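You operate a simulated robot arm through the tools that you are given. There is no shell and no other tool. Be economical: measure what you need, move in short steps, check, and stop when the job is done.

You run a simulated two-armed robot. Do the job below in one go: nothing can be reset, and whatever is moved stays where it is left.

TASK
Switch off and unplug the toaster, then wipe out its crumb tray with the blue sponge.
Fine: plug on the worktop, tray pushed shut, sponge back. Where these are worked on the way, their far stop is far enough and under half their travel is too little: crumb tray. What is to be rubbed or washed off counts as gone when no trace of it is left.

It is judged by the outcome, as a careful person would: the job done as asked, and still so three seconds after it is handed in. It fails if anything else is knocked over, pushed out of place, dropped, spilled or broken.

THE ROBOT
Two 7-joint arms with fingered hands on one trunk, on a base that drives. Base frame: it is fixed to the floor where the robot stands at the start and does not move with it; the origin is under the middle of the robot, x ahead of it, y to its left, z up. Lengths are in m, angles in rad, forces in N, time in s.
The left shoulder is at the start at [0.042, 0.163, 1.061], the right one opposite. Places, roughly: crumb tray [0.6, -0.2, 0.9]; kettle wall switch [0.8, -0.3, 1.2]; slow cooker wall switch [0.8, 0.1, 1.2]; toaster [0.7, -0.2, 1]; toaster wall switch [0.8, 0, 1.2]. Payload 4 kg a hand.
The TCP of each hand is the grasp point between the finger pads, 0.036 m short of the fingertips. In the tool frame z runs along the fingers and y along their closing line. The gripper opens to 0.124 m. The gripper's body begins 0.042 m behind the TCP. The gripper is a hand of 4 fingers: y runs from the thumb to the fingers, the wrist lies at [-0.015, -0.099, -0.189] in the tool frame, and closing takes about 1.5 s.
Orientation is that of the tool frame in the base frame, as a unit quaternion [w, x, y, z]. With the fingers straight down and the wrist toward the robot, the tool's x, y and z point along [0, 1, 0], [1, 0, 0] and [0, 0, -1] of the base frame.

THE INTERFACE
- The arms move only by the tool apply_moves. It takes "left_commands", "right_commands" or both (then of equal length, played together; a hand with none holds still); each is one flat list of numbers, 7 for each row, row after row: the shift along the tool's x, y, z in m, then the turn, a rotation vector about the tool's x, y, z in rad, then the opening in per cent of the stroke, from 0 (shut) to 100 (fully open). In form: [x, y, z, ax, ay, az, gripper, x, y, z, ax, ay, az, gripper, ...]. A call has 1 to 20 rows; each row shifts and turns the commanded pose from where the row before left it, along the tool's axes as they then stand. A row lasts 0.2 s, in which the tool goes at most 0.05 m and 0.15 rad; a call with a longer step from one row to the next is refused whole, and so is a gripper value outside its range. Where a pose cannot be reached the arm comes as near as it can. A force on the tool above 90 N (or 10 N above the force at the start of the call, whichever is more), or a blocked arm, ends the call early, and 0.2 s more pass. The fingers move at their own pace (about 0.045 m/s each) and stop on an object; they squeeze with about 25 N. The grip force told is the motor's: it shows also when the fingers shut on nothing. Time passes only in rows, and 0.2 s behind the last, so rows that do not move let the fingers close. The reply holds the time, the measured pose of the TCP, the force on the tool along the base axes, the opening and the grip force, in the units named above and with some noise, with the torque about the TCP (base axes, N m) and any sound that the robot's microphone picked up.
- Cameras (640 x 400 px; columns grow to the right, rows downward): "scene" is now at [0.1546, -0.0095, 1.3246]; the picture's right is [-0.13, -0.99, 0.02], its down [-0.20, 0.01, -0.98] and it looks along [0.97, -0.13, -0.20] (base axes); focal length 214 px, centre (320, 200). "left" rides on the left gripper at [-0.075, -0.086, -0.123] in its tool frame; the picture's right is [-0.70, -0.34, 0.63], its down [0.64, -0.68, 0.35] and it looks along [0.32, 0.65, 0.69] (tool axes); focal length 275 px, centre (320, 200). "right" rides on the right gripper at [0.075, -0.086, -0.123] in its tool frame; the picture's right is [-0.70, 0.34, -0.63], its down [-0.64, -0.68, 0.35] and it looks along [-0.32, 0.65, 0.69] (tool axes); focal length 275 px, centre (320, 200). There is no depth. A picture from a camera that has moved, and an enlarged one, comes with that camera's place and axes in the base frame and with its lens.
- grab_frame(camera): a new picture of that camera. No time passes.
- slide_trunk(by): slides the trunk up (or, below 0, down) by that many m; the arms and the scene camera ride with it, the base frame stays. It gives what a move gives, with no picture.
- steer(legs): drives the robot by 1 to 6 legs, each [ahead, left, turn to the left] in m, m and rad, along the robot's own axes; the way and the turn of a leg run together, so that a leg with both is an arc; at most 1.5 m and 3.142 rad a leg. The arms and the cameras ride along, it lands a little off, and it stops where it bumps. It gives what a move gives.
- hand_shape(shape, hand): the hand has 4 fingers and takes this shape, open, in about a second: jaw (thumb against the fingers, like two jaws); tri (thumb and two fingers); tip (a fingertip pinch); poke (one finger out to press); point (the index stretched); flat (the hand flat); cup (the hand cupped); fist (a fist). The gripper value then closes the fingers along that shape, each until it touches; the sizes above hold for jaw. It gives what a move gives, with no picture.
- head_to(pan, tilt): turns the head with the scene camera to pan (to the left, within 1.501 rad either way) and tilt (down, from -0.506 to 1.204), counted from straight ahead of the robot. It gives what a move gives.
- enlarge(camera, box): a new picture of the part [left, top, right, bottom] of that camera's present view, enlarged. No time passes.
- hand_in(): hands the job in; it is judged then, once.

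Work in short steps. Places have to be worked out from the pictures, the camera data and where the tool is seen: move nearer, look again, correct. Check each grasp and each placing, and mend what went wrong. You have 120 turns and 108 pictures in all, those below and enlarged ones among them. Open the grippers and draw the arms clear of the work before you hand the job in, unless the task says otherwise; then end with one line.

The tools are called after "Emit:" as name(argument=value, ...) on one line, values as JSON. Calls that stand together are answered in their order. apply_moves: Moves the arms, as the interface text tells. Its arguments: {"type":"object","properties":{"left_commands":{"type":"array","items":{"type":"number"}},"right_commands":{"type":"array","items":{"type":"number"}}},"required":[]} The other tools are called the same way: slide_trunk (by) slides the trunk up or down; hand_shape (shape, hand) gives the hand a shape; steer (legs) drives the base; head_to (pan, tilt) turns the head that bears the scene camera; grab_frame (camera) takes a picture; enlarge (camera, box) takes an enlarged picture of a part of a camera's view; hand_in () hands the job in.

At the start:

```text
t: 0.0
left_eef_pos: [0.4288, 0.0823, 1.4216]
left_orientation: [0.0, 0.707, 0.707, -0.001]
left_ft_force: [-0.5, 0.4, -0.5]
left_ft_torque: [-0.01, 0.01, -0.02]
left_grip_width: 0.1238
left_grip_force: 0.1
left_shape: jaw
right_eef_pos: [0.5586, -0.377, 1.4543]
right_orientation: [-0.001, 0.707, 0.707, 0.0]
right_ft_force: [-0.3, -0.5, 0.3]
right_ft_torque: [0.03, -0.02, -0.04]
right_grip_width: 0.1236
right_grip_force: 0.1
right_shape: jaw
trunk travel left (down, up): [-0.225, 0.253]
robot x, y, heading: [0.0048, 0.0036, -0.001]
head pan, tilt: [-0.127, 0.051]
```

scene: 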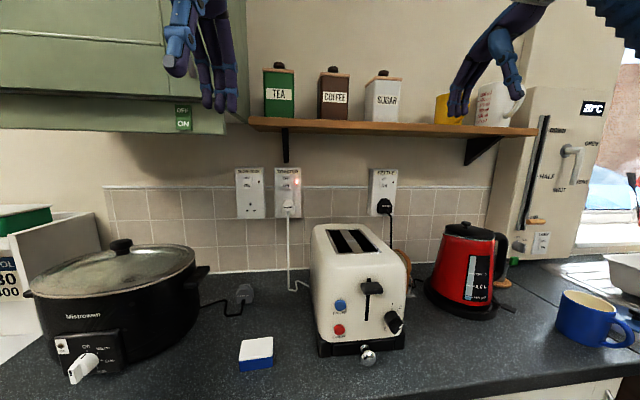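
right: 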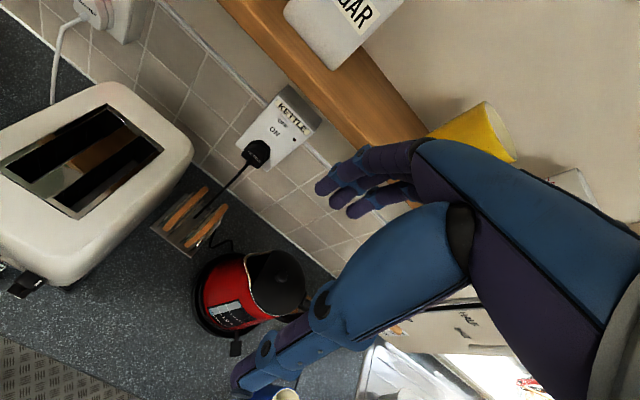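
left: 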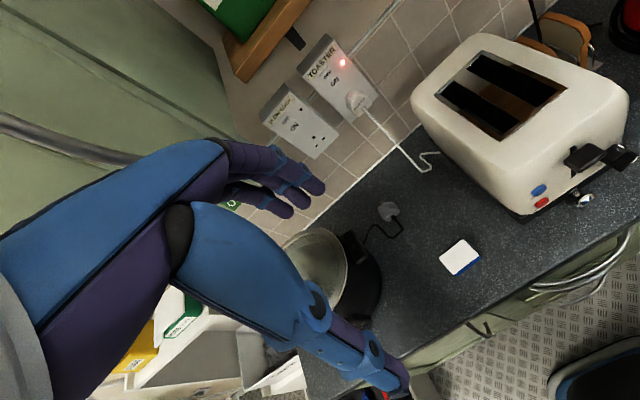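

The pictures show the toaster socket with its lit neon, the toaster and the sponge. I'll enlarge the switch and the toaster front.

Emit:
enlarge(camera="scene", box=[220, 150, 340, 230])

Emit:
enlarge(camera="scene", box=[220, 210, 440, 380])

Emit:
enlarge(camera="left", box=[250, 20, 450, 180])

```text
5.00 times, centred on (280, 190) of scene
camera zoom: at [0.1546, -0.0095, 1.3246], right [-0.13, -0.99, 0.02], down [-0.2, 0.01, -0.98], along [0.97, -0.13, -0.2], focal length 1072 px, centre (520, 250)
```

zoom: 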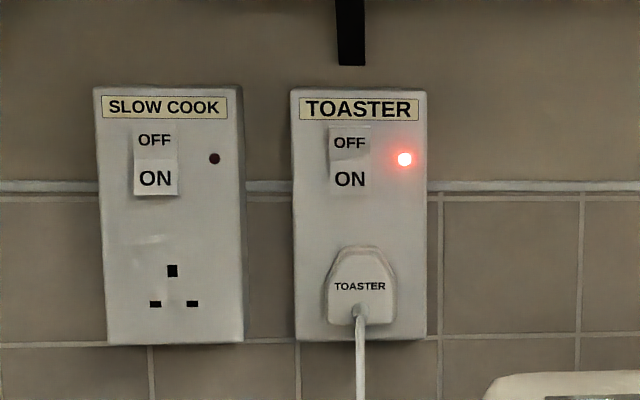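

```text
2.35 times, centred on (330, 295) of scene
camera zoom: at [0.1546, -0.0095, 1.3246], right [-0.13, -0.99, 0.02], down [-0.2, 0.01, -0.98], along [0.97, -0.13, -0.2], focal length 505 px, centre (296, -24)
```

zoom: 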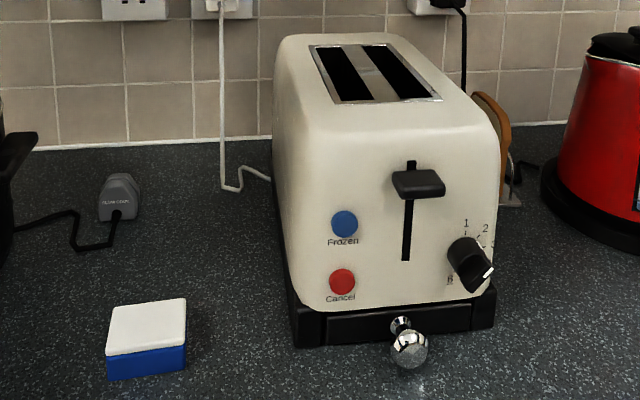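

```text
2.50 times, centred on (350, 100) of left
camera zoom: at [0.3455, 0.0077, 1.5436], right [-0.34, -0.7, -0.63], down [-0.68, 0.64, -0.35], along [0.65, 0.32, -0.69], focal length 688 px, centre (245, 450)
```

zoom: 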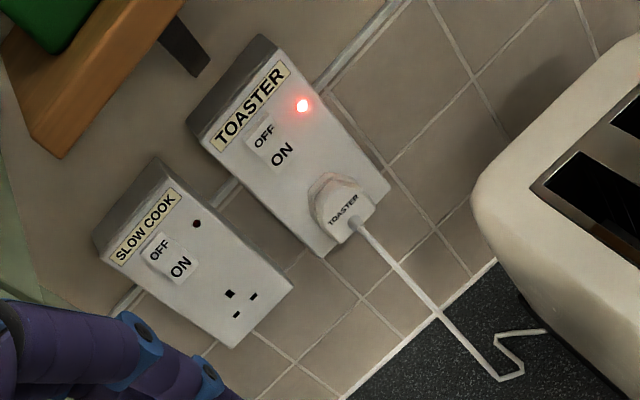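

The toaster's socket switch is at about [0.86, 0.01, 1.25], plug face at about [0.835, 0.003, 1.16]. I'll lower the left hand, turn it to point forward (wrist to the left), and form the poke shape.

Emit:
apply_moves(left_commands=[0, 0, 0.045, 0, 0, 0, 100, 0, 0, 0.045, 0, 0, 0, 100, 0, 0, 0.045, 0, 0, 0, 100, 0, 0, 0.045, 0, 0, 0, 100, 0, 0, 0, -0.08638, 0.08638, 0.08638, 100, 0, 0, 0, -0.08638, 0.08638, 0.08638, 100, 0, 0, 0, -0.08638, 0.08638, 0.08638, 100, 0, 0, 0, -0.08638, 0.08638, 0.08638, 100, 0, 0, 0, -0.08638, 0.08638, 0.08638, 100, 0, 0, 0, -0.08638, 0.08638, 0.08638, 100, 0, 0, 0, -0.08638, 0.08638, 0.08638, 100, 0, 0, 0, -0.08638, 0.08638, 0.08638, 100, 0, 0, 0, -0.08638, 0.08638, 0.08638, 100, 0, 0, 0, -0.08638, 0.08638, 0.08638, 100, 0, 0, 0, -0.08638, 0.08638, 0.08638, 100, 0, 0, 0, -0.08638, 0.08638, 0.08638, 100, 0, 0, 0, -0.08638, 0.08638, 0.08638, 100, 0, 0, 0, -0.08638, 0.08638, 0.08638, 100])

Emit:
hand_shape(shape="poke", hand="left")

Emit:
grab_frame(camera="scene")

Emit:
grab_frame(camera="left")

```text
t: 3.8
left_eef_pos: [0.4851, 0.0467, 1.3133]
left_orientation: [0.0, 0.708, -0.001, 0.707]
left_ft_force: [-0.8, -0.2, -1.1]
left_ft_torque: [-0.02, -0.03, -0.01]
left_grip_width: 0.1239
left_grip_force: 0.1
left_shape: jaw
left hand out of reach, approached as far as the arm can: row 12, 13, 14, 15, 16, 17, 18
right_eef_pos: [0.5568, -0.3776, 1.4555]
right_orientation: [-0.001, 0.708, 0.706, 0.0]
right_ft_force: [0.3, -0.4, 0.2]
right_ft_torque: [-0.02, -0.01, -0.03]
right_grip_width: 0.1236
right_grip_force: 0.0
right_shape: jaw
trunk travel left (down, up): [-0.225, 0.253]
robot x, y, heading: [-0.0015, -0.0015, -0.006]
head pan, tilt: [-0.127, 0.051]
```

```text
t: 4.7
left_eef_pos: [0.4854, 0.0466, 1.3112]
left_orientation: [-0.001, 0.709, 0.0, 0.706]
left_ft_force: [0.4, 0.3, -0.4]
left_ft_torque: [0.01, 0.0, 0.04]
left_grip_width: 0.0
left_grip_force: 0.1
left_shape: poke
right_eef_pos: [0.5592, -0.3766, 1.4553]
right_orientation: [0.0, 0.708, 0.707, 0.001]
right_ft_force: [-0.9, 0.1, -0.6]
right_ft_torque: [0.02, 0.02, -0.04]
right_grip_width: 0.1236
right_grip_force: 0.0
right_shape: jaw
trunk travel left (down, up): [-0.225, 0.253]
robot x, y, heading: [-0.0001, 0.0012, 0.0]
head pan, tilt: [-0.127, 0.051]
```

```text
101 pictures are left
camera scene: at [0.1544, -0.0094, 1.3247], right [-0.13, -0.99, 0.02], down [-0.2, 0.01, -0.98], along [0.97, -0.13, -0.2], focal length 214 px, centre (320, 200)
```

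scene: 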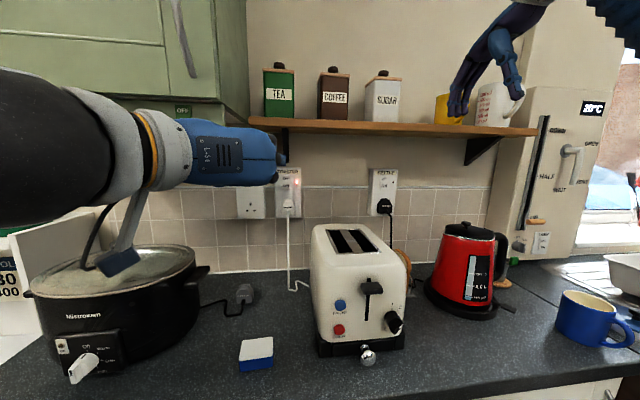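

```text
100 pictures are left
camera left: at [0.3635, 0.1331, 1.2364], right [0.63, 0.34, -0.7], down [0.35, 0.68, 0.64], along [0.69, -0.65, 0.31], focal length 275 px, centre (320, 200)
```

left: 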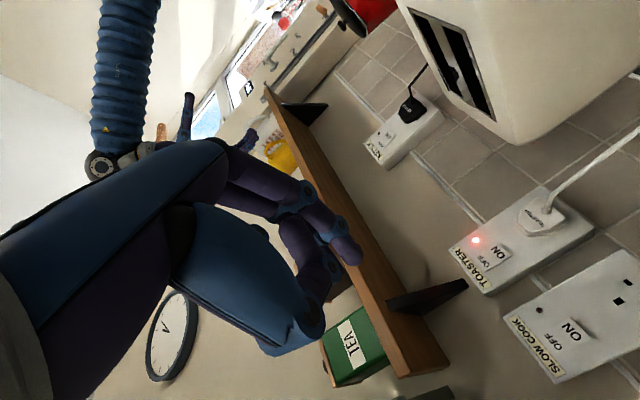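

The fingertip is about on the tool axis, 0.036 ahead of the TCP. The hand points forward, so I'll move it toward the switch and check.

Emit:
apply_moves(left_commands=[0, 0.01, 0.035, 0, 0, 0, 0, 0, 0.01, 0.035, 0, 0, 0, 0, 0, 0.01, 0.035, 0, 0, 0, 0, 0, 0.01, 0.035, 0, 0, 0, 0, 0, 0, 0.03, 0, 0, 0, 0])

Emit:
grab_frame(camera="left")

Emit:
enlarge(camera="scene", box=[200, 110, 360, 230])

```text
t: 5.9
left_eef_pos: [0.6574, 0.0071, 1.3094]
left_orientation: [0.0, 0.707, 0.0, 0.707]
left_ft_force: [0.2, 0.1, 0.3]
left_ft_torque: [0.02, 0.01, 0.02]
left_grip_width: 0.0
left_grip_force: 0.0
left_shape: poke
right_eef_pos: [0.5588, -0.3764, 1.4553]
right_orientation: [-0.001, 0.707, 0.707, -0.001]
right_ft_force: [0.1, 0.4, -0.1]
right_ft_torque: [-0.01, 0.01, -0.01]
right_grip_width: 0.1238
right_grip_force: 0.0
right_shape: jaw
trunk travel left (down, up): [-0.225, 0.253]
robot x, y, heading: [0.0011, -0.0016, -0.0]
head pan, tilt: [-0.127, 0.051]
```

```text
99 pictures are left
camera left: at [0.5353, 0.0923, 1.235], right [0.63, 0.34, -0.7], down [0.35, 0.68, 0.64], along [0.69, -0.65, 0.32], focal length 275 px, centre (320, 200)
```

left: 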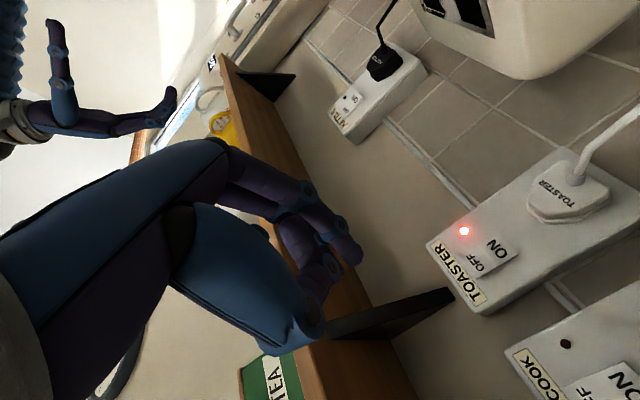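

```text
3.33 times, centred on (280, 170) of scene
camera zoom: at [0.1551, -0.0093, 1.3245], right [-0.13, -0.99, 0.02], down [-0.2, 0.01, -0.98], along [0.97, -0.13, -0.2], focal length 715 px, centre (453, 300)
```

zoom: 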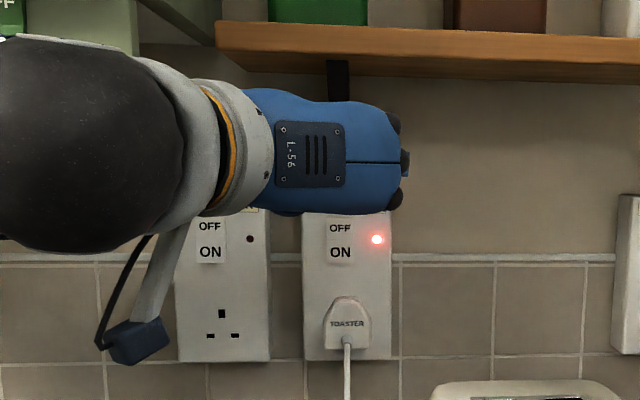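

The switch's OFF end works out to [0.86, 0.005, 1.256]. I'll lower the hand 0.053 m, then move in to just short of it.

Emit:
apply_moves(left_commands=[-0.0265, 0, 0, 0, 0, 0, 0, -0.0265, 0, 0, 0, 0, 0, 0, 0, 0, 0.04, 0, 0, 0, 0, 0, 0, 0.04, 0, 0, 0, 0, 0, 0, 0.03, 0, 0, 0, 0, 0, 0, 0.02, 0, 0, 0, 0])

Emit:
grab_frame(camera="left")

```text
t: 7.3
left_eef_pos: [0.7875, 0.0077, 1.2581]
left_orientation: [-0.001, 0.707, 0.001, 0.707]
left_ft_force: [0.3, 0.4, -0.6]
left_ft_torque: [0.04, 0.02, 0.01]
left_grip_width: 0.0001
left_grip_force: 0.1
left_shape: poke
right_eef_pos: [0.5591, -0.377, 1.4546]
right_orientation: [0.0, 0.707, 0.707, 0.0]
right_ft_force: [0.2, 0.6, 0.9]
right_ft_torque: [-0.01, 0.02, 0.0]
right_grip_width: 0.1236
right_grip_force: 0.2
right_shape: jaw
trunk travel left (down, up): [-0.225, 0.253]
robot x, y, heading: [-0.0017, -0.0017, 0.002]
head pan, tilt: [-0.127, 0.051]
```

```text
97 pictures are left
camera left: at [0.6653, 0.0938, 1.1831], right [0.63, 0.34, -0.7], down [0.35, 0.68, 0.64], along [0.69, -0.65, 0.31], focal length 275 px, centre (320, 200)
```

left: 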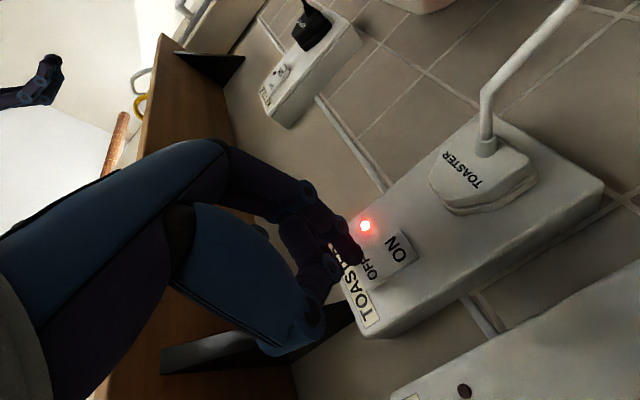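

The fingertip is lined up with OFF. I'll push forward in small steps.

Emit:
apply_moves(left_commands=[0, 0.003, 0.01, 0, 0, 0, 0, 0, 0, 0.01, 0, 0, 0, 0, 0, 0, 0.01, 0, 0, 0, 0, 0, 0, 0.01, 0, 0, 0, 0, 0, 0, 0.005, 0, 0, 0, 0])

Emit:
enlarge(camera="left", box=[240, 160, 480, 330])

```text
t: 8.5
left_eef_pos: [0.818, -0.002, 1.2644]
left_orientation: [0.001, 0.705, -0.005, 0.709]
left_ft_force: [-75.1, -16.5, -5.9]
left_ft_torque: [-0.02, 0.08, 0.4]
left_grip_width: 0.0001
left_grip_force: 0.0
left_shape: poke
right_eef_pos: [0.5481, -0.3798, 1.4582]
right_orientation: [0.001, 0.707, 0.707, 0.003]
right_ft_force: [-0.3, -0.1, -0.4]
right_ft_torque: [-0.01, -0.01, -0.01]
right_grip_width: 0.1237
right_grip_force: 0.0
right_shape: jaw
trunk travel left (down, up): [-0.225, 0.253]
robot x, y, heading: [-0.0001, -0.0027, 0.001]
head pan, tilt: [-0.127, 0.051]
heard: click
```

```text
2.35 times, centred on (360, 245) of left
camera zoom: at [0.6978, 0.0854, 1.188], right [0.64, 0.33, -0.69], down [0.35, 0.68, 0.65], along [0.68, -0.66, 0.32], focal length 648 px, centre (226, 94)
```

zoom: 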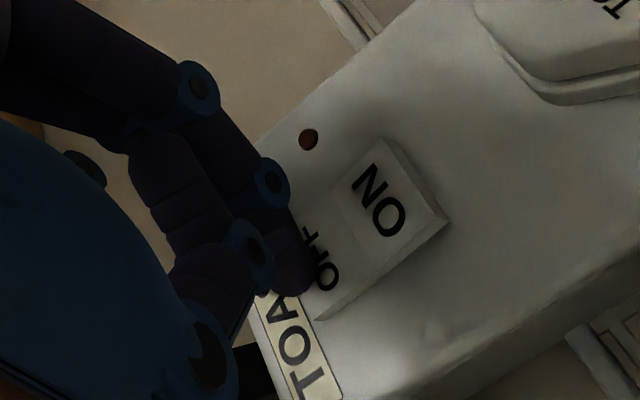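

There was a click and the neon is dark, so the switch is off. I'll back out and form the jaw shape.

Emit:
apply_moves(left_commands=[0, 0, -0.03, 0, 0, 0, 0, 0, 0, -0.04, 0, 0, 0, 0, 0, 0, -0.05, 0, 0, 0, 0, 0, 0, -0.02, 0, 0, 0, 0])

Emit:
hand_shape(shape="jaw", hand="left")

Emit:
grab_frame(camera="left")

```text
t: 9.5
left_eef_pos: [0.6909, 0.0045, 1.2593]
left_orientation: [-0.001, 0.707, 0.0, 0.707]
left_ft_force: [0.3, 1.5, 1.0]
left_ft_torque: [-0.05, 0.0, 0.02]
left_grip_width: 0.0003
left_grip_force: 0.0
left_shape: poke
right_eef_pos: [0.5584, -0.3766, 1.4552]
right_orientation: [-0.001, 0.708, 0.707, -0.001]
right_ft_force: [-0.5, 0.8, -0.3]
right_ft_torque: [0.01, 0.03, 0.02]
right_grip_width: 0.1236
right_grip_force: 0.0
right_shape: jaw
trunk travel left (down, up): [-0.225, 0.253]
robot x, y, heading: [0.0016, -0.0016, 0.003]
head pan, tilt: [-0.127, 0.051]
```

```text
t: 10.4
left_eef_pos: [0.6893, 0.0048, 1.2592]
left_orientation: [0.0, 0.708, 0.0, 0.706]
left_ft_force: [-0.4, 0.8, -0.7]
left_ft_torque: [-0.02, 0.0, -0.01]
left_grip_width: 0.1241
left_grip_force: 0.0
left_shape: jaw
right_eef_pos: [0.5588, -0.3777, 1.4554]
right_orientation: [-0.001, 0.707, 0.707, -0.001]
right_ft_force: [0.9, 0.5, -0.1]
right_ft_torque: [-0.02, -0.03, 0.01]
right_grip_width: 0.1237
right_grip_force: 0.0
right_shape: jaw
trunk travel left (down, up): [-0.225, 0.253]
robot x, y, heading: [0.0019, -0.0019, 0.002]
head pan, tilt: [-0.127, 0.051]
```

```text
95 pictures are left
camera left: at [0.5682, 0.0912, 1.1839], right [0.63, 0.34, -0.7], down [0.35, 0.68, 0.64], along [0.69, -0.65, 0.32], focal length 275 px, centre (320, 200)
```

left: 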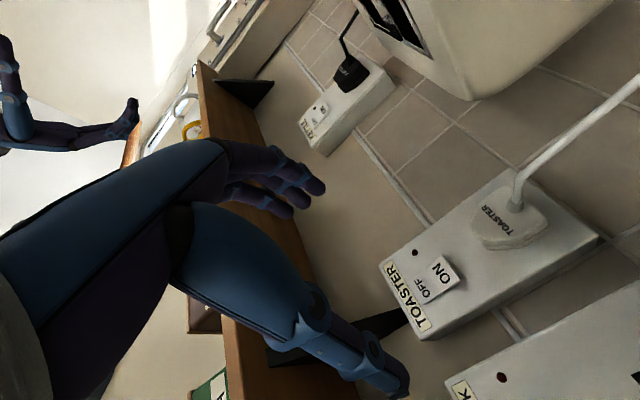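

The plug centre works out to about [0.835, 0.003, 1.163]. I'll lower the open hand to that height and come forward partway.

Emit:
apply_moves(left_commands=[-0.048, 0.001, 0, 0, 0, 0, 100, -0.048, 0.001, 0, 0, 0, 0, 100, 0, 0, 0.03, 0, 0, 0, 100, 0, 0, 0.03, 0, 0, 0, 100])

Emit:
grab_frame(camera="left")

Emit:
enlarge(camera="scene", box=[200, 130, 360, 250])

```text
t: 11.4
left_eef_pos: [0.7015, 0.0099, 1.195]
left_orientation: [-0.002, 0.711, -0.001, 0.703]
left_ft_force: [-0.3, 0.2, 0.0]
left_ft_torque: [0.0, 0.0, 0.01]
left_grip_width: 0.124
left_grip_force: 0.0
left_shape: jaw
left hand out of reach, approached as far as the arm can: row 2, 3, 4
right_eef_pos: [0.5576, -0.377, 1.4557]
right_orientation: [0.0, 0.707, 0.707, 0.0]
right_ft_force: [-0.1, -0.2, 0.7]
right_ft_torque: [-0.02, 0.01, 0.01]
right_grip_width: 0.1237
right_grip_force: 0.0
right_shape: jaw
trunk travel left (down, up): [-0.225, 0.253]
robot x, y, heading: [0.0005, 0.0006, 0.002]
head pan, tilt: [-0.127, 0.051]
```

```text
94 pictures are left
camera left: at [0.5778, 0.0956, 1.1203], right [0.63, 0.34, -0.7], down [0.35, 0.68, 0.64], along [0.7, -0.65, 0.31], focal length 275 px, centre (320, 200)
```

left: 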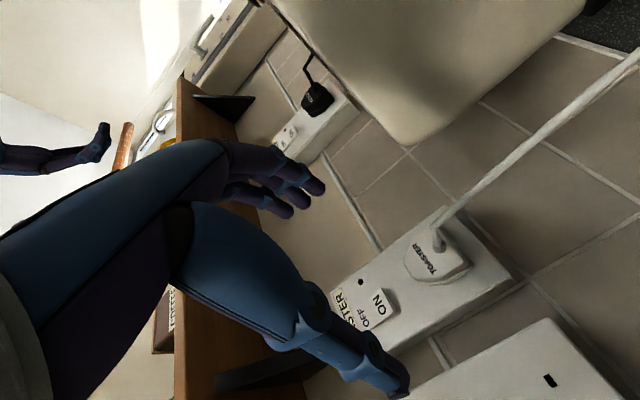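

```text
3.33 times, centred on (280, 190) of scene
camera zoom: at [0.1546, -0.0093, 1.3246], right [-0.13, -0.99, 0.02], down [-0.2, 0.01, -0.98], along [0.97, -0.13, -0.2], focal length 715 px, centre (453, 233)
```

zoom: 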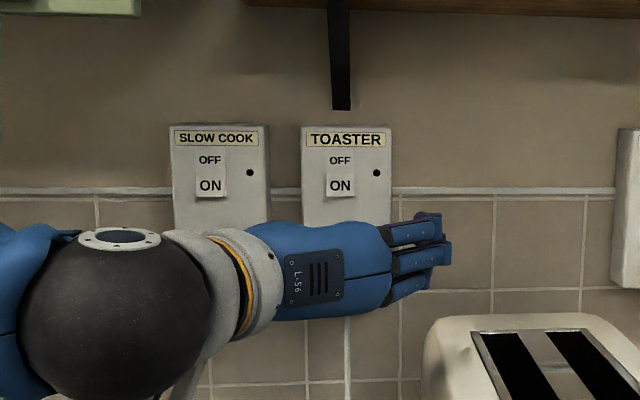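

The arm can't fold down that far there, so I'll raise the hand back up 0.065 m and then slide the trunk down 0.1 m to bring it to plug height.

Emit:
apply_moves(left_commands=[0.033, 0.003, 0, 0, 0, 0, 100, 0.033, 0.003, 0, 0, 0, 0, 100])

Emit:
slide_trunk(by=-0.1)

Emit:
grab_frame(camera="left")

Emit:
grab_frame(camera="scene")

```text
t: 12.0
left_eef_pos: [0.6989, 0.0034, 1.2599]
left_orientation: [-0.001, 0.707, 0.0, 0.707]
left_ft_force: [-0.6, 0.5, 0.9]
left_ft_torque: [0.01, 0.0, 0.02]
left_grip_width: 0.1241
left_grip_force: 0.0
left_shape: jaw
right_eef_pos: [0.5569, -0.3774, 1.4558]
right_orientation: [0.001, 0.707, 0.707, 0.0]
right_ft_force: [0.7, -0.1, -0.5]
right_ft_torque: [0.02, -0.01, -0.03]
right_grip_width: 0.1237
right_grip_force: 0.1
right_shape: jaw
trunk travel left (down, up): [-0.225, 0.253]
robot x, y, heading: [0.0007, 0.0004, -0.002]
head pan, tilt: [-0.127, 0.051]
```

```text
t: 13.3
left_eef_pos: [0.6994, 0.0037, 1.1611]
left_orientation: [0.0, 0.706, 0.0, 0.708]
left_ft_force: [0.6, 0.5, -0.1]
left_ft_torque: [-0.01, 0.01, 0.0]
left_grip_width: 0.124
left_grip_force: 0.0
left_shape: jaw
right_eef_pos: [0.5558, -0.3759, 1.3562]
right_orientation: [0.0, 0.706, 0.708, 0.0]
right_ft_force: [0.1, 0.7, -0.2]
right_ft_torque: [-0.01, -0.03, 0.01]
right_grip_width: 0.1235
right_grip_force: 0.2
right_shape: jaw
trunk travel left (down, up): [-0.125, 0.353]
robot x, y, heading: [0.0023, 0.0059, 0.0]
head pan, tilt: [-0.127, 0.051]
```

```text
92 pictures are left
camera left: at [0.5775, 0.0896, 1.0858], right [0.63, 0.34, -0.7], down [0.34, 0.68, 0.64], along [0.69, -0.65, 0.32], focal length 275 px, centre (320, 200)
```

left: 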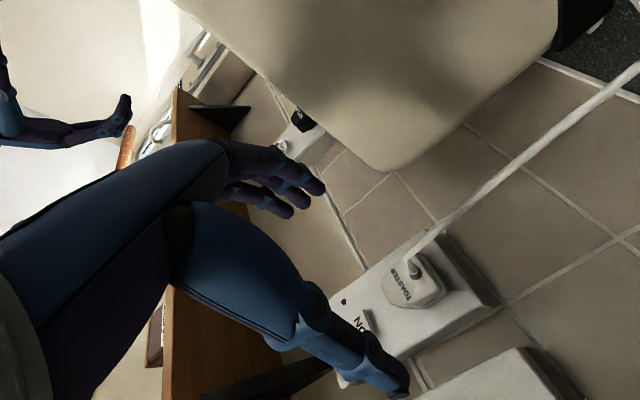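

```text
91 pictures are left
camera scene: at [0.2179, -0.0094, 1.1941], right [-0.12, -0.99, 0.04], down [-0.34, 0.01, -0.94], along [0.93, -0.13, -0.34], focal length 214 px, centre (320, 200)
```

scene: 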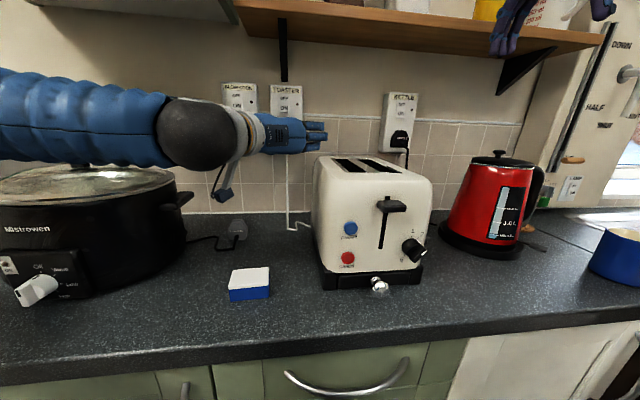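

The plug sits on the hand's axis at z ≈ 1.165. I'll advance until the fingertips are beside the plug, just short of the plate.

Emit:
apply_moves(left_commands=[0.004, 0.002, 0.03, 0, 0, 0, 100, 0, 0, 0.03, 0, 0, 0, 100, 0, 0, 0.03, 0, 0, 0, 100, 0, 0, 0.01, 0, 0, 0, 100, 0, 0, 0.008, 0, 0, 0, 100])

Emit:
grab_frame(camera="left")

Emit:
enlarge(camera="scene", box=[220, 70, 360, 180])

```text
t: 14.5
left_eef_pos: [0.8094, 0.0012, 1.1616]
left_orientation: [0.0, 0.708, 0.001, 0.707]
left_ft_force: [-0.2, 0.2, -0.1]
left_ft_torque: [-0.01, 0.03, 0.0]
left_grip_width: 0.124
left_grip_force: 0.1
left_shape: jaw
right_eef_pos: [0.5589, -0.3752, 1.3545]
right_orientation: [0.0, 0.708, 0.706, -0.001]
right_ft_force: [0.0, 0.9, -1.0]
right_ft_torque: [0.01, 0.0, 0.0]
right_grip_width: 0.1237
right_grip_force: 0.2
right_shape: jaw
trunk travel left (down, up): [-0.125, 0.353]
robot x, y, heading: [0.0001, 0.0011, -0.003]
head pan, tilt: [-0.127, 0.051]
```

```text
90 pictures are left
camera left: at [0.688, 0.0877, 1.0862], right [0.63, 0.34, -0.7], down [0.35, 0.68, 0.64], along [0.69, -0.65, 0.32], focal length 275 px, centre (320, 200)
```

left: 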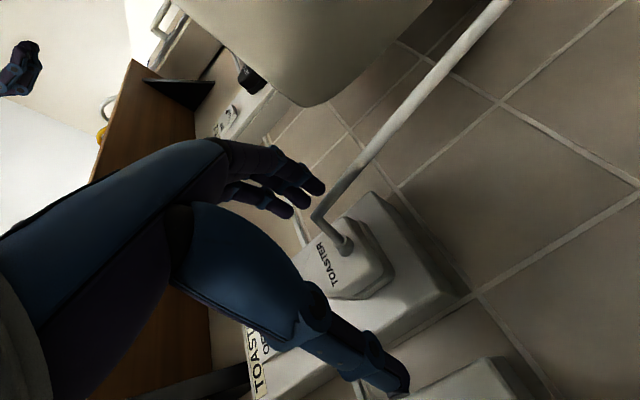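

```text
3.64 times, centred on (290, 125) of scene
camera zoom: at [0.2193, -0.0096, 1.1933], right [-0.12, -0.99, 0.04], down [-0.34, 0.01, -0.94], along [0.93, -0.13, -0.34], focal length 780 px, centre (429, 473)
```

zoom: 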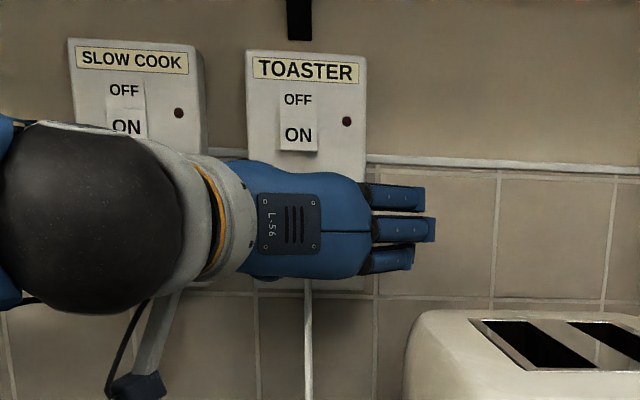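

The plug lies between thumb and fingers. I'll close on it.

Emit:
apply_moves(left_commands=[0, 0, 0, 0, 0, 0, 0, 0, 0, 0, 0, 0, 0, 0, 0, 0, 0, 0, 0, 0, 0, 0, 0, 0, 0, 0, 0, 0, 0, 0, 0, 0, 0, 0, 0, 0, 0, 0, 0, 0, 0, 0, 0, 0, 0, 0, 0, 0, 0, 0, 0, 0, 0, 0, 0, 0])

Emit:
grab_frame(camera="left")

```text
t: 16.3
left_eef_pos: [0.8093, 0.0022, 1.1625]
left_orientation: [0.001, 0.707, 0.0, 0.707]
left_ft_force: [-4.3, 3.6, -0.7]
left_ft_torque: [-0.01, 0.03, 0.01]
left_grip_width: 0.0501
left_grip_force: 25.4
left_shape: jaw
right_eef_pos: [0.5572, -0.3763, 1.3554]
right_orientation: [-0.001, 0.707, 0.707, 0.0]
right_ft_force: [0.0, 0.2, 0.8]
right_ft_torque: [0.0, 0.01, 0.01]
right_grip_width: 0.1238
right_grip_force: 0.1
right_shape: jaw
trunk travel left (down, up): [-0.125, 0.353]
robot x, y, heading: [-0.003, 0.0037, -0.004]
head pan, tilt: [-0.127, 0.051]
heard: snap
```

```text
88 pictures are left
camera left: at [0.6871, 0.0881, 1.0867], right [0.63, 0.34, -0.7], down [0.35, 0.68, 0.64], along [0.69, -0.65, 0.32], focal length 275 px, centre (320, 200)
```

left: 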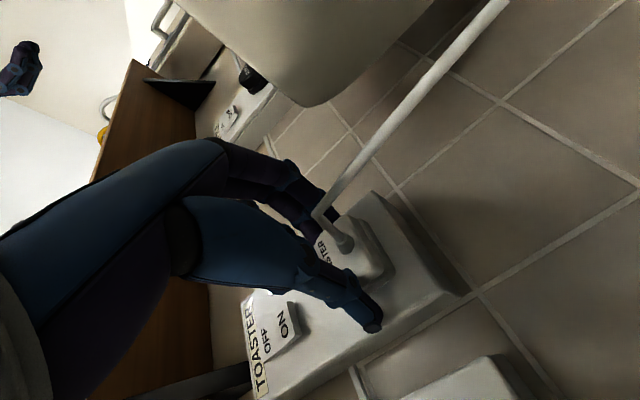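

Gripped at 0.050 m with 25 N. I'll pull straight back in small steps.

Emit:
apply_moves(left_commands=[0, 0, -0.01, 0, 0, 0, 0, 0, 0, -0.01, 0, 0, 0, 0, 0, 0, -0.01, 0, 0, 0, 0, 0, 0, -0.01, 0, 0, 0, 0, 0, 0, -0.01, 0, 0, 0, 0, 0, 0, -0.01, 0, 0, 0, 0])

Emit:
grab_frame(camera="left")

Emit:
grab_frame(camera="scene")

```text
t: 17.7
left_eef_pos: [0.7484, 0.003, 1.1636]
left_orientation: [0.0, 0.707, 0.0, 0.707]
left_ft_force: [-0.1, 0.4, 0.5]
left_ft_torque: [0.02, 0.0, 0.0]
left_grip_width: 0.049
left_grip_force: 24.9
left_shape: jaw
right_eef_pos: [0.5575, -0.3766, 1.3557]
right_orientation: [0.0, 0.707, 0.707, 0.0]
right_ft_force: [-1.2, -0.1, 0.2]
right_ft_torque: [0.04, -0.01, -0.03]
right_grip_width: 0.1238
right_grip_force: 0.0
right_shape: jaw
trunk travel left (down, up): [-0.125, 0.353]
robot x, y, heading: [0.0006, 0.0027, 0.0]
head pan, tilt: [-0.127, 0.051]
```

```text
87 pictures are left
camera left: at [0.6273, 0.0882, 1.0881], right [0.63, 0.34, -0.7], down [0.35, 0.68, 0.64], along [0.69, -0.65, 0.32], focal length 275 px, centre (320, 200)
```

left: 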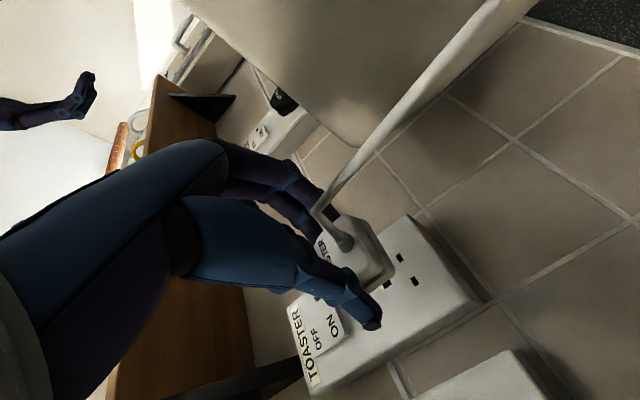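

```text
86 pictures are left
camera scene: at [0.2188, -0.0094, 1.1935], right [-0.12, -0.99, 0.04], down [-0.34, 0.01, -0.94], along [0.93, -0.13, -0.34], focal length 214 px, centre (320, 200)
```

scene: 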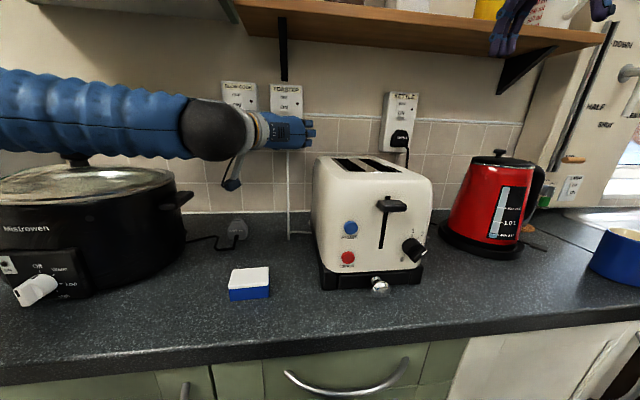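

The plug is out of the socket. I'll tilt the hand downward gradually while backing off and lowering, checking the arm against the slow cooker.

Emit:
apply_moves(left_commands=[-0.012, 0, -0.008, 0, -0.1428, 0, 0, -0.013, 0, -0.0062, 0, -0.1428, 0, 0, -0.0138, 0, -0.0043, 0, -0.1428, 0, 0, -0.0142, 0, -0.0023, 0, -0.1428, 0, 0, -0.0144, 0, -0.0002, 0, -0.1428, 0, 0, -0.0143, 0, 0.0018, 0, -0.1428, 0, 0])

Emit:
grab_frame(camera="scene")

```text
t: 18.9
left_eef_pos: [0.7096, -0.003, 1.0963]
left_orientation: [0.008, 0.89, 0.021, 0.456]
left_ft_force: [-15.9, 46.5, 53.7]
left_ft_torque: [-3.99, -0.33, -0.89]
left_grip_width: 0.0455
left_grip_force: 24.9
left_shape: jaw
left hand out of reach, approached as far as the arm can: row 4, 5
right_eef_pos: [0.5554, -0.369, 1.3587]
right_orientation: [0.002, 0.706, 0.709, 0.0]
right_ft_force: [1.4, -0.4, -0.5]
right_ft_torque: [0.05, -0.01, 0.0]
right_grip_width: 0.1239
right_grip_force: 0.1
right_shape: jaw
trunk travel left (down, up): [-0.125, 0.353]
robot x, y, heading: [-0.0016, -0.0019, 0.004]
head pan, tilt: [-0.127, 0.051]
stopped in row 5 (left hand): the force on the tool passed its limit (the readings are from after the stop); the commanded pose is now the measured one
```

```text
85 pictures are left
camera scene: at [0.2149, -0.0042, 1.1951], right [-0.12, -0.99, 0.04], down [-0.34, 0.0, -0.94], along [0.94, -0.12, -0.33], focal length 214 px, centre (320, 200)
```

scene: 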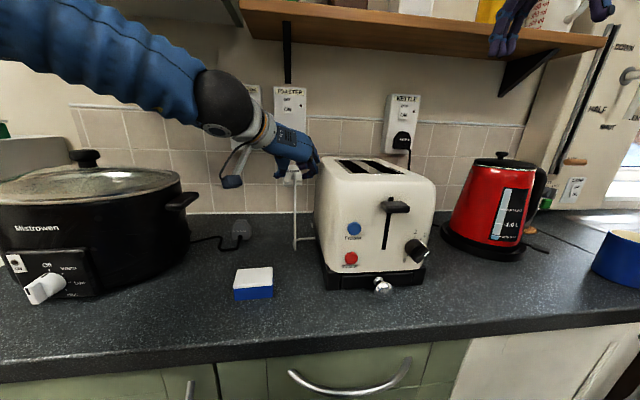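

The fingers have touched the toaster's upper left edge. I'll lift a little and move left, away from it.

Emit:
apply_moves(left_commands=[0.01, -0.008, -0.006, 0, 0, 0, 0, 0.008, -0.015, -0.006, 0, 0, 0, 0, 0, -0.02, 0, 0, 0, 0, 0, 0, -0.02, 0, 0, 0, 0, 0])

Emit:
grab_frame(camera="scene")

Emit:
grab_frame(camera="left")

```text
t: 19.9
left_eef_pos: [0.7075, 0.0334, 1.066]
left_orientation: [0.007, 0.892, 0.017, 0.452]
left_ft_force: [-0.1, -0.4, -0.2]
left_ft_torque: [0.02, 0.0, -0.04]
left_grip_width: 0.0464
left_grip_force: 25.6
left_shape: jaw
left hand out of reach, approached as far as the arm can: row 1, 2, 3, 4
right_eef_pos: [0.559, -0.3738, 1.3548]
right_orientation: [0.0, 0.706, 0.708, -0.002]
right_ft_force: [-0.3, 0.5, 0.0]
right_ft_torque: [-0.03, -0.01, 0.04]
right_grip_width: 0.1236
right_grip_force: 0.1
right_shape: jaw
trunk travel left (down, up): [-0.125, 0.353]
robot x, y, heading: [0.0003, 0.0012, 0.001]
head pan, tilt: [-0.127, 0.051]
```

```text
84 pictures are left
camera scene: at [0.2193, -0.008, 1.1932], right [-0.12, -0.99, 0.04], down [-0.34, 0.01, -0.94], along [0.93, -0.12, -0.34], focal length 214 px, centre (320, 200)
```

scene: 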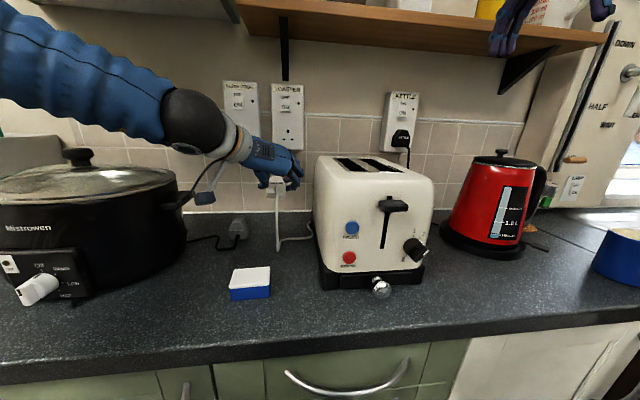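

```text
83 pictures are left
camera left: at [0.5627, 0.1153, 1.0761], right [0.09, 0.31, -0.95], down [0.64, 0.71, 0.3], along [0.76, -0.63, -0.14], focal length 275 px, centre (320, 200)
```

left: 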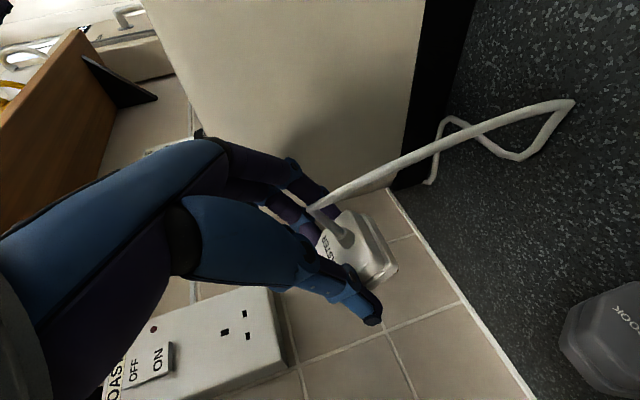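

The toaster looks unmoved and the hand is clear. I'll turn the hand to point down with the wrist toward the robot, which is a well-reachable pose.

Emit:
apply_moves(left_commands=[0, 0, 0, 0.0616, -0.0616, -0.1203, 0, 0, 0, 0, 0.0616, -0.0616, -0.1203, 0, 0, 0, 0, 0.0616, -0.0616, -0.1203, 0, 0, 0, 0, 0.0616, -0.0616, -0.1203, 0, 0, 0, 0, 0.0616, -0.0616, -0.1203, 0, 0, 0, 0, 0.0616, -0.0616, -0.1203, 0, 0, 0, 0, 0.0616, -0.0616, -0.1203, 0, 0, 0, 0, 0.0616, -0.0616, -0.1203, 0, 0, 0, 0, 0.0616, -0.0616, -0.1203, 0, 0, 0, 0, 0.0616, -0.0616, -0.1203, 0, 0, 0, 0, 0.0616, -0.0616, -0.1203, 0, 0, 0, 0, 0.0616, -0.0616, -0.1203, 0])

Emit:
grab_frame(camera="scene")

Emit:
grab_frame(camera="left")

```text
t: 22.5
left_eef_pos: [0.7088, 0.031, 1.0682]
left_orientation: [0.004, 0.698, 0.716, -0.014]
left_ft_force: [-0.2, 0.0, 0.3]
left_ft_torque: [0.07, 0.04, 0.0]
left_grip_width: 0.0462
left_grip_force: 24.7
left_shape: jaw
right_eef_pos: [0.5593, -0.3747, 1.3561]
right_orientation: [-0.001, 0.705, 0.709, 0.0]
right_ft_force: [-0.2, 0.3, 1.1]
right_ft_torque: [-0.04, 0.0, 0.02]
right_grip_width: 0.1238
right_grip_force: 0.0
right_shape: jaw
trunk travel left (down, up): [-0.125, 0.353]
robot x, y, heading: [-0.0032, 0.0045, 0.005]
head pan, tilt: [-0.127, 0.051]
```

```text
82 pictures are left
camera scene: at [0.2195, -0.0084, 1.1933], right [-0.12, -0.99, 0.04], down [-0.34, 0.01, -0.94], along [0.93, -0.12, -0.34], focal length 214 px, centre (320, 200)
```

scene: 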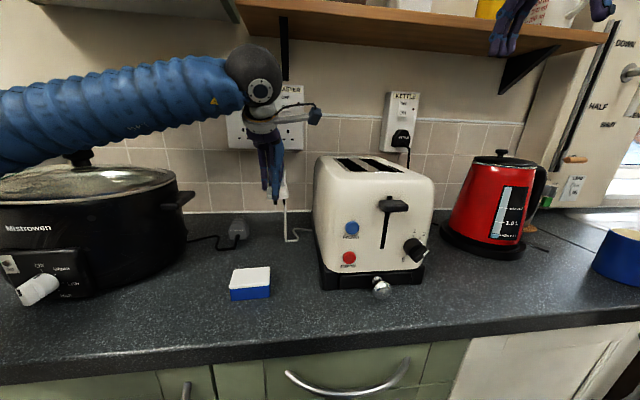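

```text
81 pictures are left
camera left: at [0.6272, -0.0425, 1.1939], right [-0.33, -0.72, -0.61], down [-0.7, 0.62, -0.35], along [0.63, 0.31, -0.71], focal length 275 px, centre (320, 200)
```

left: 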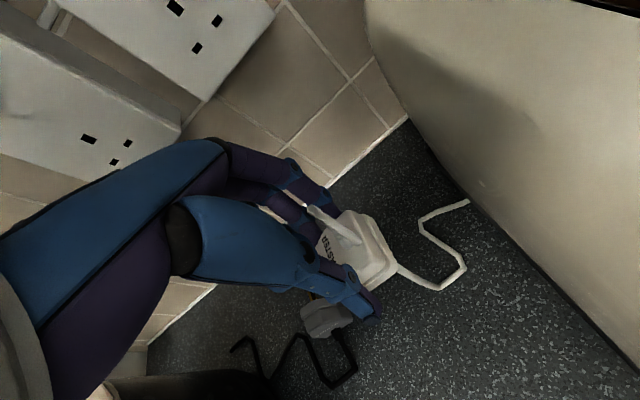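

The forearm passes close above the cooker lid, so before lowering I'll raise the trunk to bring the elbow up, then look again.

Emit:
slide_trunk(by=0.15)

Emit:
apply_moves(left_commands=[0, -0.02, 0.02, 0, 0, 0, 0, 0, -0.02, 0.03, 0, 0, 0, 0, 0, 0, 0.04, 0, 0, 0, 0, 0, 0, 0.04, 0, 0, 0, 0])

Emit:
head_to(pan=0.1, tilt=0.3)

Emit:
grab_frame(camera="scene")

```text
t: 24.3
left_eef_pos: [0.6874, 0.0478, 1.1369]
left_orientation: [-0.052, 0.705, 0.707, -0.003]
left_ft_force: [-0.2, 0.1, 0.4]
left_ft_torque: [0.0, -0.01, -0.03]
left_grip_width: 0.0463
left_grip_force: 25.6
left_shape: jaw
right_eef_pos: [0.5515, -0.3554, 1.507]
right_orientation: [0.005, 0.705, 0.709, -0.003]
right_ft_force: [0.2, -0.3, 0.6]
right_ft_torque: [-0.01, 0.0, 0.01]
right_grip_width: 0.1236
right_grip_force: 0.0
right_shape: jaw
trunk travel left (down, up): [-0.275, 0.203]
robot x, y, heading: [-0.0022, -0.0014, 0.007]
head pan, tilt: [-0.127, 0.051]
```

```text
t: 25.3
left_eef_pos: [0.6728, 0.0291, 1.0877]
left_orientation: [0.004, 0.697, 0.717, -0.014]
left_ft_force: [1.0, 0.3, -1.2]
left_ft_torque: [-0.02, 0.06, 0.0]
left_grip_width: 0.0462
left_grip_force: 24.8
left_shape: jaw
right_eef_pos: [0.569, -0.3728, 1.5031]
right_orientation: [-0.002, 0.705, 0.709, -0.003]
right_ft_force: [1.7, 1.0, -0.9]
right_ft_torque: [0.0, 0.09, 0.01]
right_grip_width: 0.1236
right_grip_force: 0.1
right_shape: jaw
trunk travel left (down, up): [-0.275, 0.203]
robot x, y, heading: [0.0019, 0.0012, -0.002]
head pan, tilt: [-0.127, 0.051]
```

```text
t: 26.0
left_eef_pos: [0.6638, 0.0286, 1.0919]
left_orientation: [0.005, 0.698, 0.716, -0.012]
left_ft_force: [-1.4, 0.1, 0.3]
left_ft_torque: [0.02, -0.03, -0.04]
left_grip_width: 0.0464
left_grip_force: 24.8
left_shape: jaw
right_eef_pos: [0.5574, -0.3739, 1.5056]
right_orientation: [0.0, 0.706, 0.708, 0.0]
right_ft_force: [-0.9, 0.9, 0.5]
right_ft_torque: [0.0, -0.01, 0.01]
right_grip_width: 0.1237
right_grip_force: 0.0
right_shape: jaw
trunk travel left (down, up): [-0.275, 0.203]
robot x, y, heading: [0.0008, 0.0022, -0.002]
head pan, tilt: [0.099, 0.3]
```

```text
80 pictures are left
camera scene: at [0.1285, 0.0121, 1.3603], right [0.1, -0.99, -0.01], down [-0.39, -0.03, -0.92], along [0.92, 0.1, -0.39], focal length 214 px, centre (320, 200)
```

scene: 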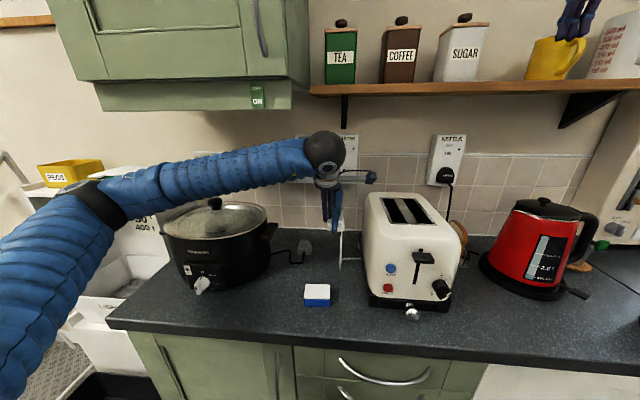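

The elbow is high and the forearm clears the cooker. I'll lower the plug toward the worktop.

Emit:
apply_moves(left_commands=[0, 0, 0.04, 0, 0, 0, 0, 0, 0, 0.03, 0, 0, 0, 0, 0, 0, 0.02, 0, 0, 0, 0])

Emit:
grab_frame(camera="scene")

Emit:
grab_frame(camera="left")

```text
t: 26.8
left_eef_pos: [0.6638, 0.0242, 0.9978]
left_orientation: [0.003, 0.698, 0.716, -0.013]
left_ft_force: [0.6, -0.8, -1.5]
left_ft_torque: [-0.01, -0.04, 0.01]
left_grip_width: 0.0464
left_grip_force: 25.5
left_shape: jaw
right_eef_pos: [0.5601, -0.3737, 1.5055]
right_orientation: [-0.001, 0.706, 0.708, -0.001]
right_ft_force: [0.1, -0.2, -0.5]
right_ft_torque: [0.0, 0.0, 0.01]
right_grip_width: 0.1236
right_grip_force: 0.1
right_shape: jaw
trunk travel left (down, up): [-0.275, 0.203]
robot x, y, heading: [-0.002, -0.0015, 0.001]
head pan, tilt: [0.099, 0.3]
```

```text
79 pictures are left
camera scene: at [0.13, 0.0124, 1.3598], right [0.1, -0.99, -0.01], down [-0.39, -0.03, -0.92], along [0.92, 0.1, -0.39], focal length 214 px, centre (320, 200)
```

scene: 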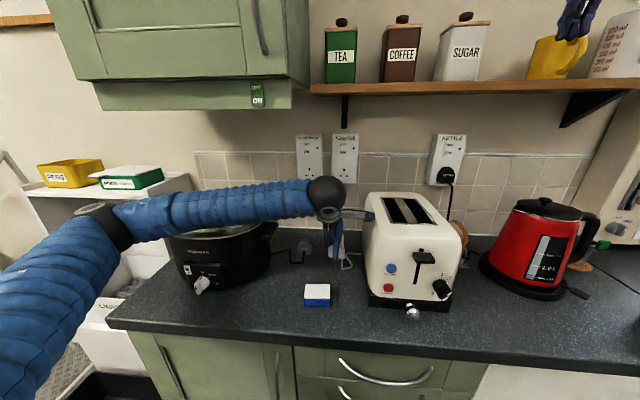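

```text
78 pictures are left
camera left: at [0.5826, -0.0491, 1.1236], right [-0.33, -0.72, -0.61], down [-0.7, 0.62, -0.35], along [0.63, 0.31, -0.71], focal length 275 px, centre (320, 200)
```

left: 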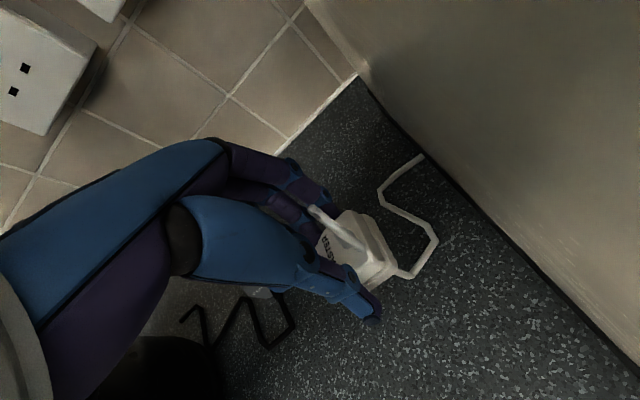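

The plug's base should touch when the TCP is around z 0.96–0.98. I'll lower in 5 mm steps watching the force.

Emit:
apply_moves(left_commands=[0, 0, 0.006, 0, 0, 0, 0, 0, 0, 0.006, 0, 0, 0, 0, 0, 0, 0.005, 0, 0, 0, 0, 0, 0, 0.005, 0, 0, 0, 0, 0, 0, 0.005, 0, 0, 0, 0])

Emit:
grab_frame(camera="left")

```text
t: 28.0
left_eef_pos: [0.6628, 0.022, 0.9766]
left_orientation: [0.006, 0.699, 0.715, -0.011]
left_ft_force: [-0.4, 0.0, -0.1]
left_ft_torque: [-0.01, -0.02, 0.01]
left_grip_width: 0.0461
left_grip_force: 25.2
left_shape: jaw
right_eef_pos: [0.5572, -0.3744, 1.5055]
right_orientation: [0.0, 0.706, 0.709, 0.0]
right_ft_force: [-0.4, -0.3, 0.7]
right_ft_torque: [-0.02, 0.01, 0.03]
right_grip_width: 0.1238
right_grip_force: 0.1
right_shape: jaw
trunk travel left (down, up): [-0.275, 0.203]
robot x, y, heading: [0.0014, 0.0023, 0.003]
head pan, tilt: [0.099, 0.3]
```

```text
77 pictures are left
camera left: at [0.5813, -0.0504, 1.1012], right [-0.32, -0.72, -0.61], down [-0.7, 0.62, -0.36], along [0.64, 0.31, -0.7], focal length 275 px, centre (320, 200)
```

left: 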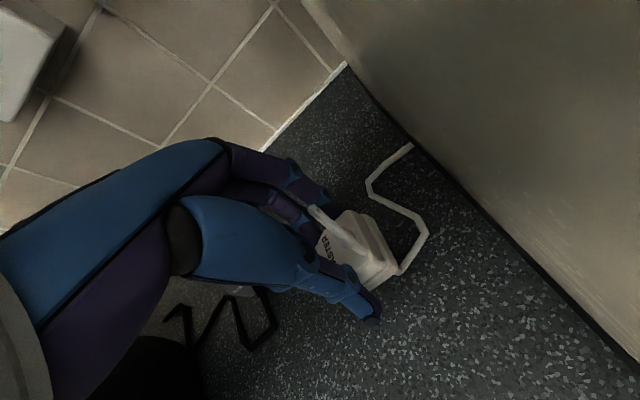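

No contact yet, so I'll continue down.

Emit:
apply_moves(left_commands=[0, 0, 0.005, 0, 0, 0, 0, 0, 0, 0.005, 0, 0, 0, 0, 0, 0, 0.005, 0, 0, 0, 0, 0, 0, 0.004, 0, 0, 0, 0])

Emit:
enlarge(camera="left", box=[240, 140, 480, 340])

Emit:
enlarge(camera="scene", box=[160, 160, 400, 320])

```text
t: 29.0
left_eef_pos: [0.6637, 0.0214, 0.9724]
left_orientation: [0.014, 0.697, 0.717, -0.005]
left_ft_force: [0.0, -0.1, 0.0]
left_ft_torque: [0.02, 0.03, -0.01]
left_grip_width: 0.046
left_grip_force: 24.5
left_shape: jaw
right_eef_pos: [0.5506, -0.3784, 1.5098]
right_orientation: [0.001, 0.706, 0.708, 0.004]
right_ft_force: [-0.6, 0.9, 0.2]
right_ft_torque: [0.0, 0.02, 0.01]
right_grip_width: 0.1239
right_grip_force: 0.0
right_shape: jaw
trunk travel left (down, up): [-0.275, 0.203]
robot x, y, heading: [-0.0016, -0.0004, 0.005]
head pan, tilt: [0.099, 0.3]
```

```text
2.00 times, centred on (360, 240) of left
camera zoom: at [0.579, -0.0526, 1.0955], right [-0.31, -0.72, -0.62], down [-0.69, 0.62, -0.37], along [0.65, 0.31, -0.69], focal length 551 px, centre (240, 120)
```

zoom: 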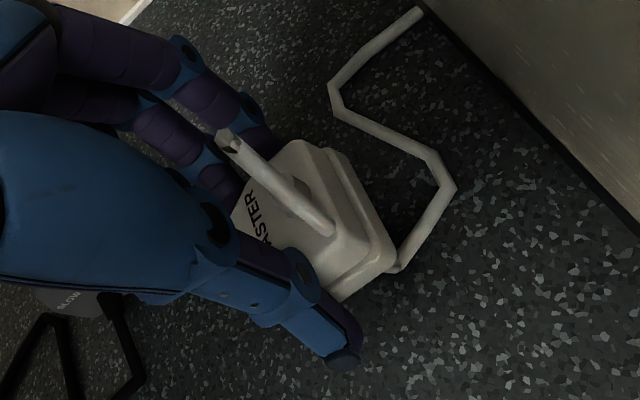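

```text
2.50 times, centred on (280, 240) of scene
camera zoom: at [0.1224, 0.0086, 1.3626], right [0.1, -0.99, -0.01], down [-0.38, -0.03, -0.92], along [0.92, 0.1, -0.38], focal length 536 px, centre (420, 100)
```

zoom: 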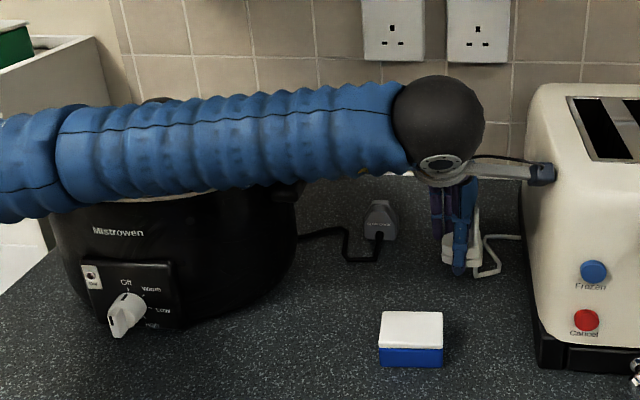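

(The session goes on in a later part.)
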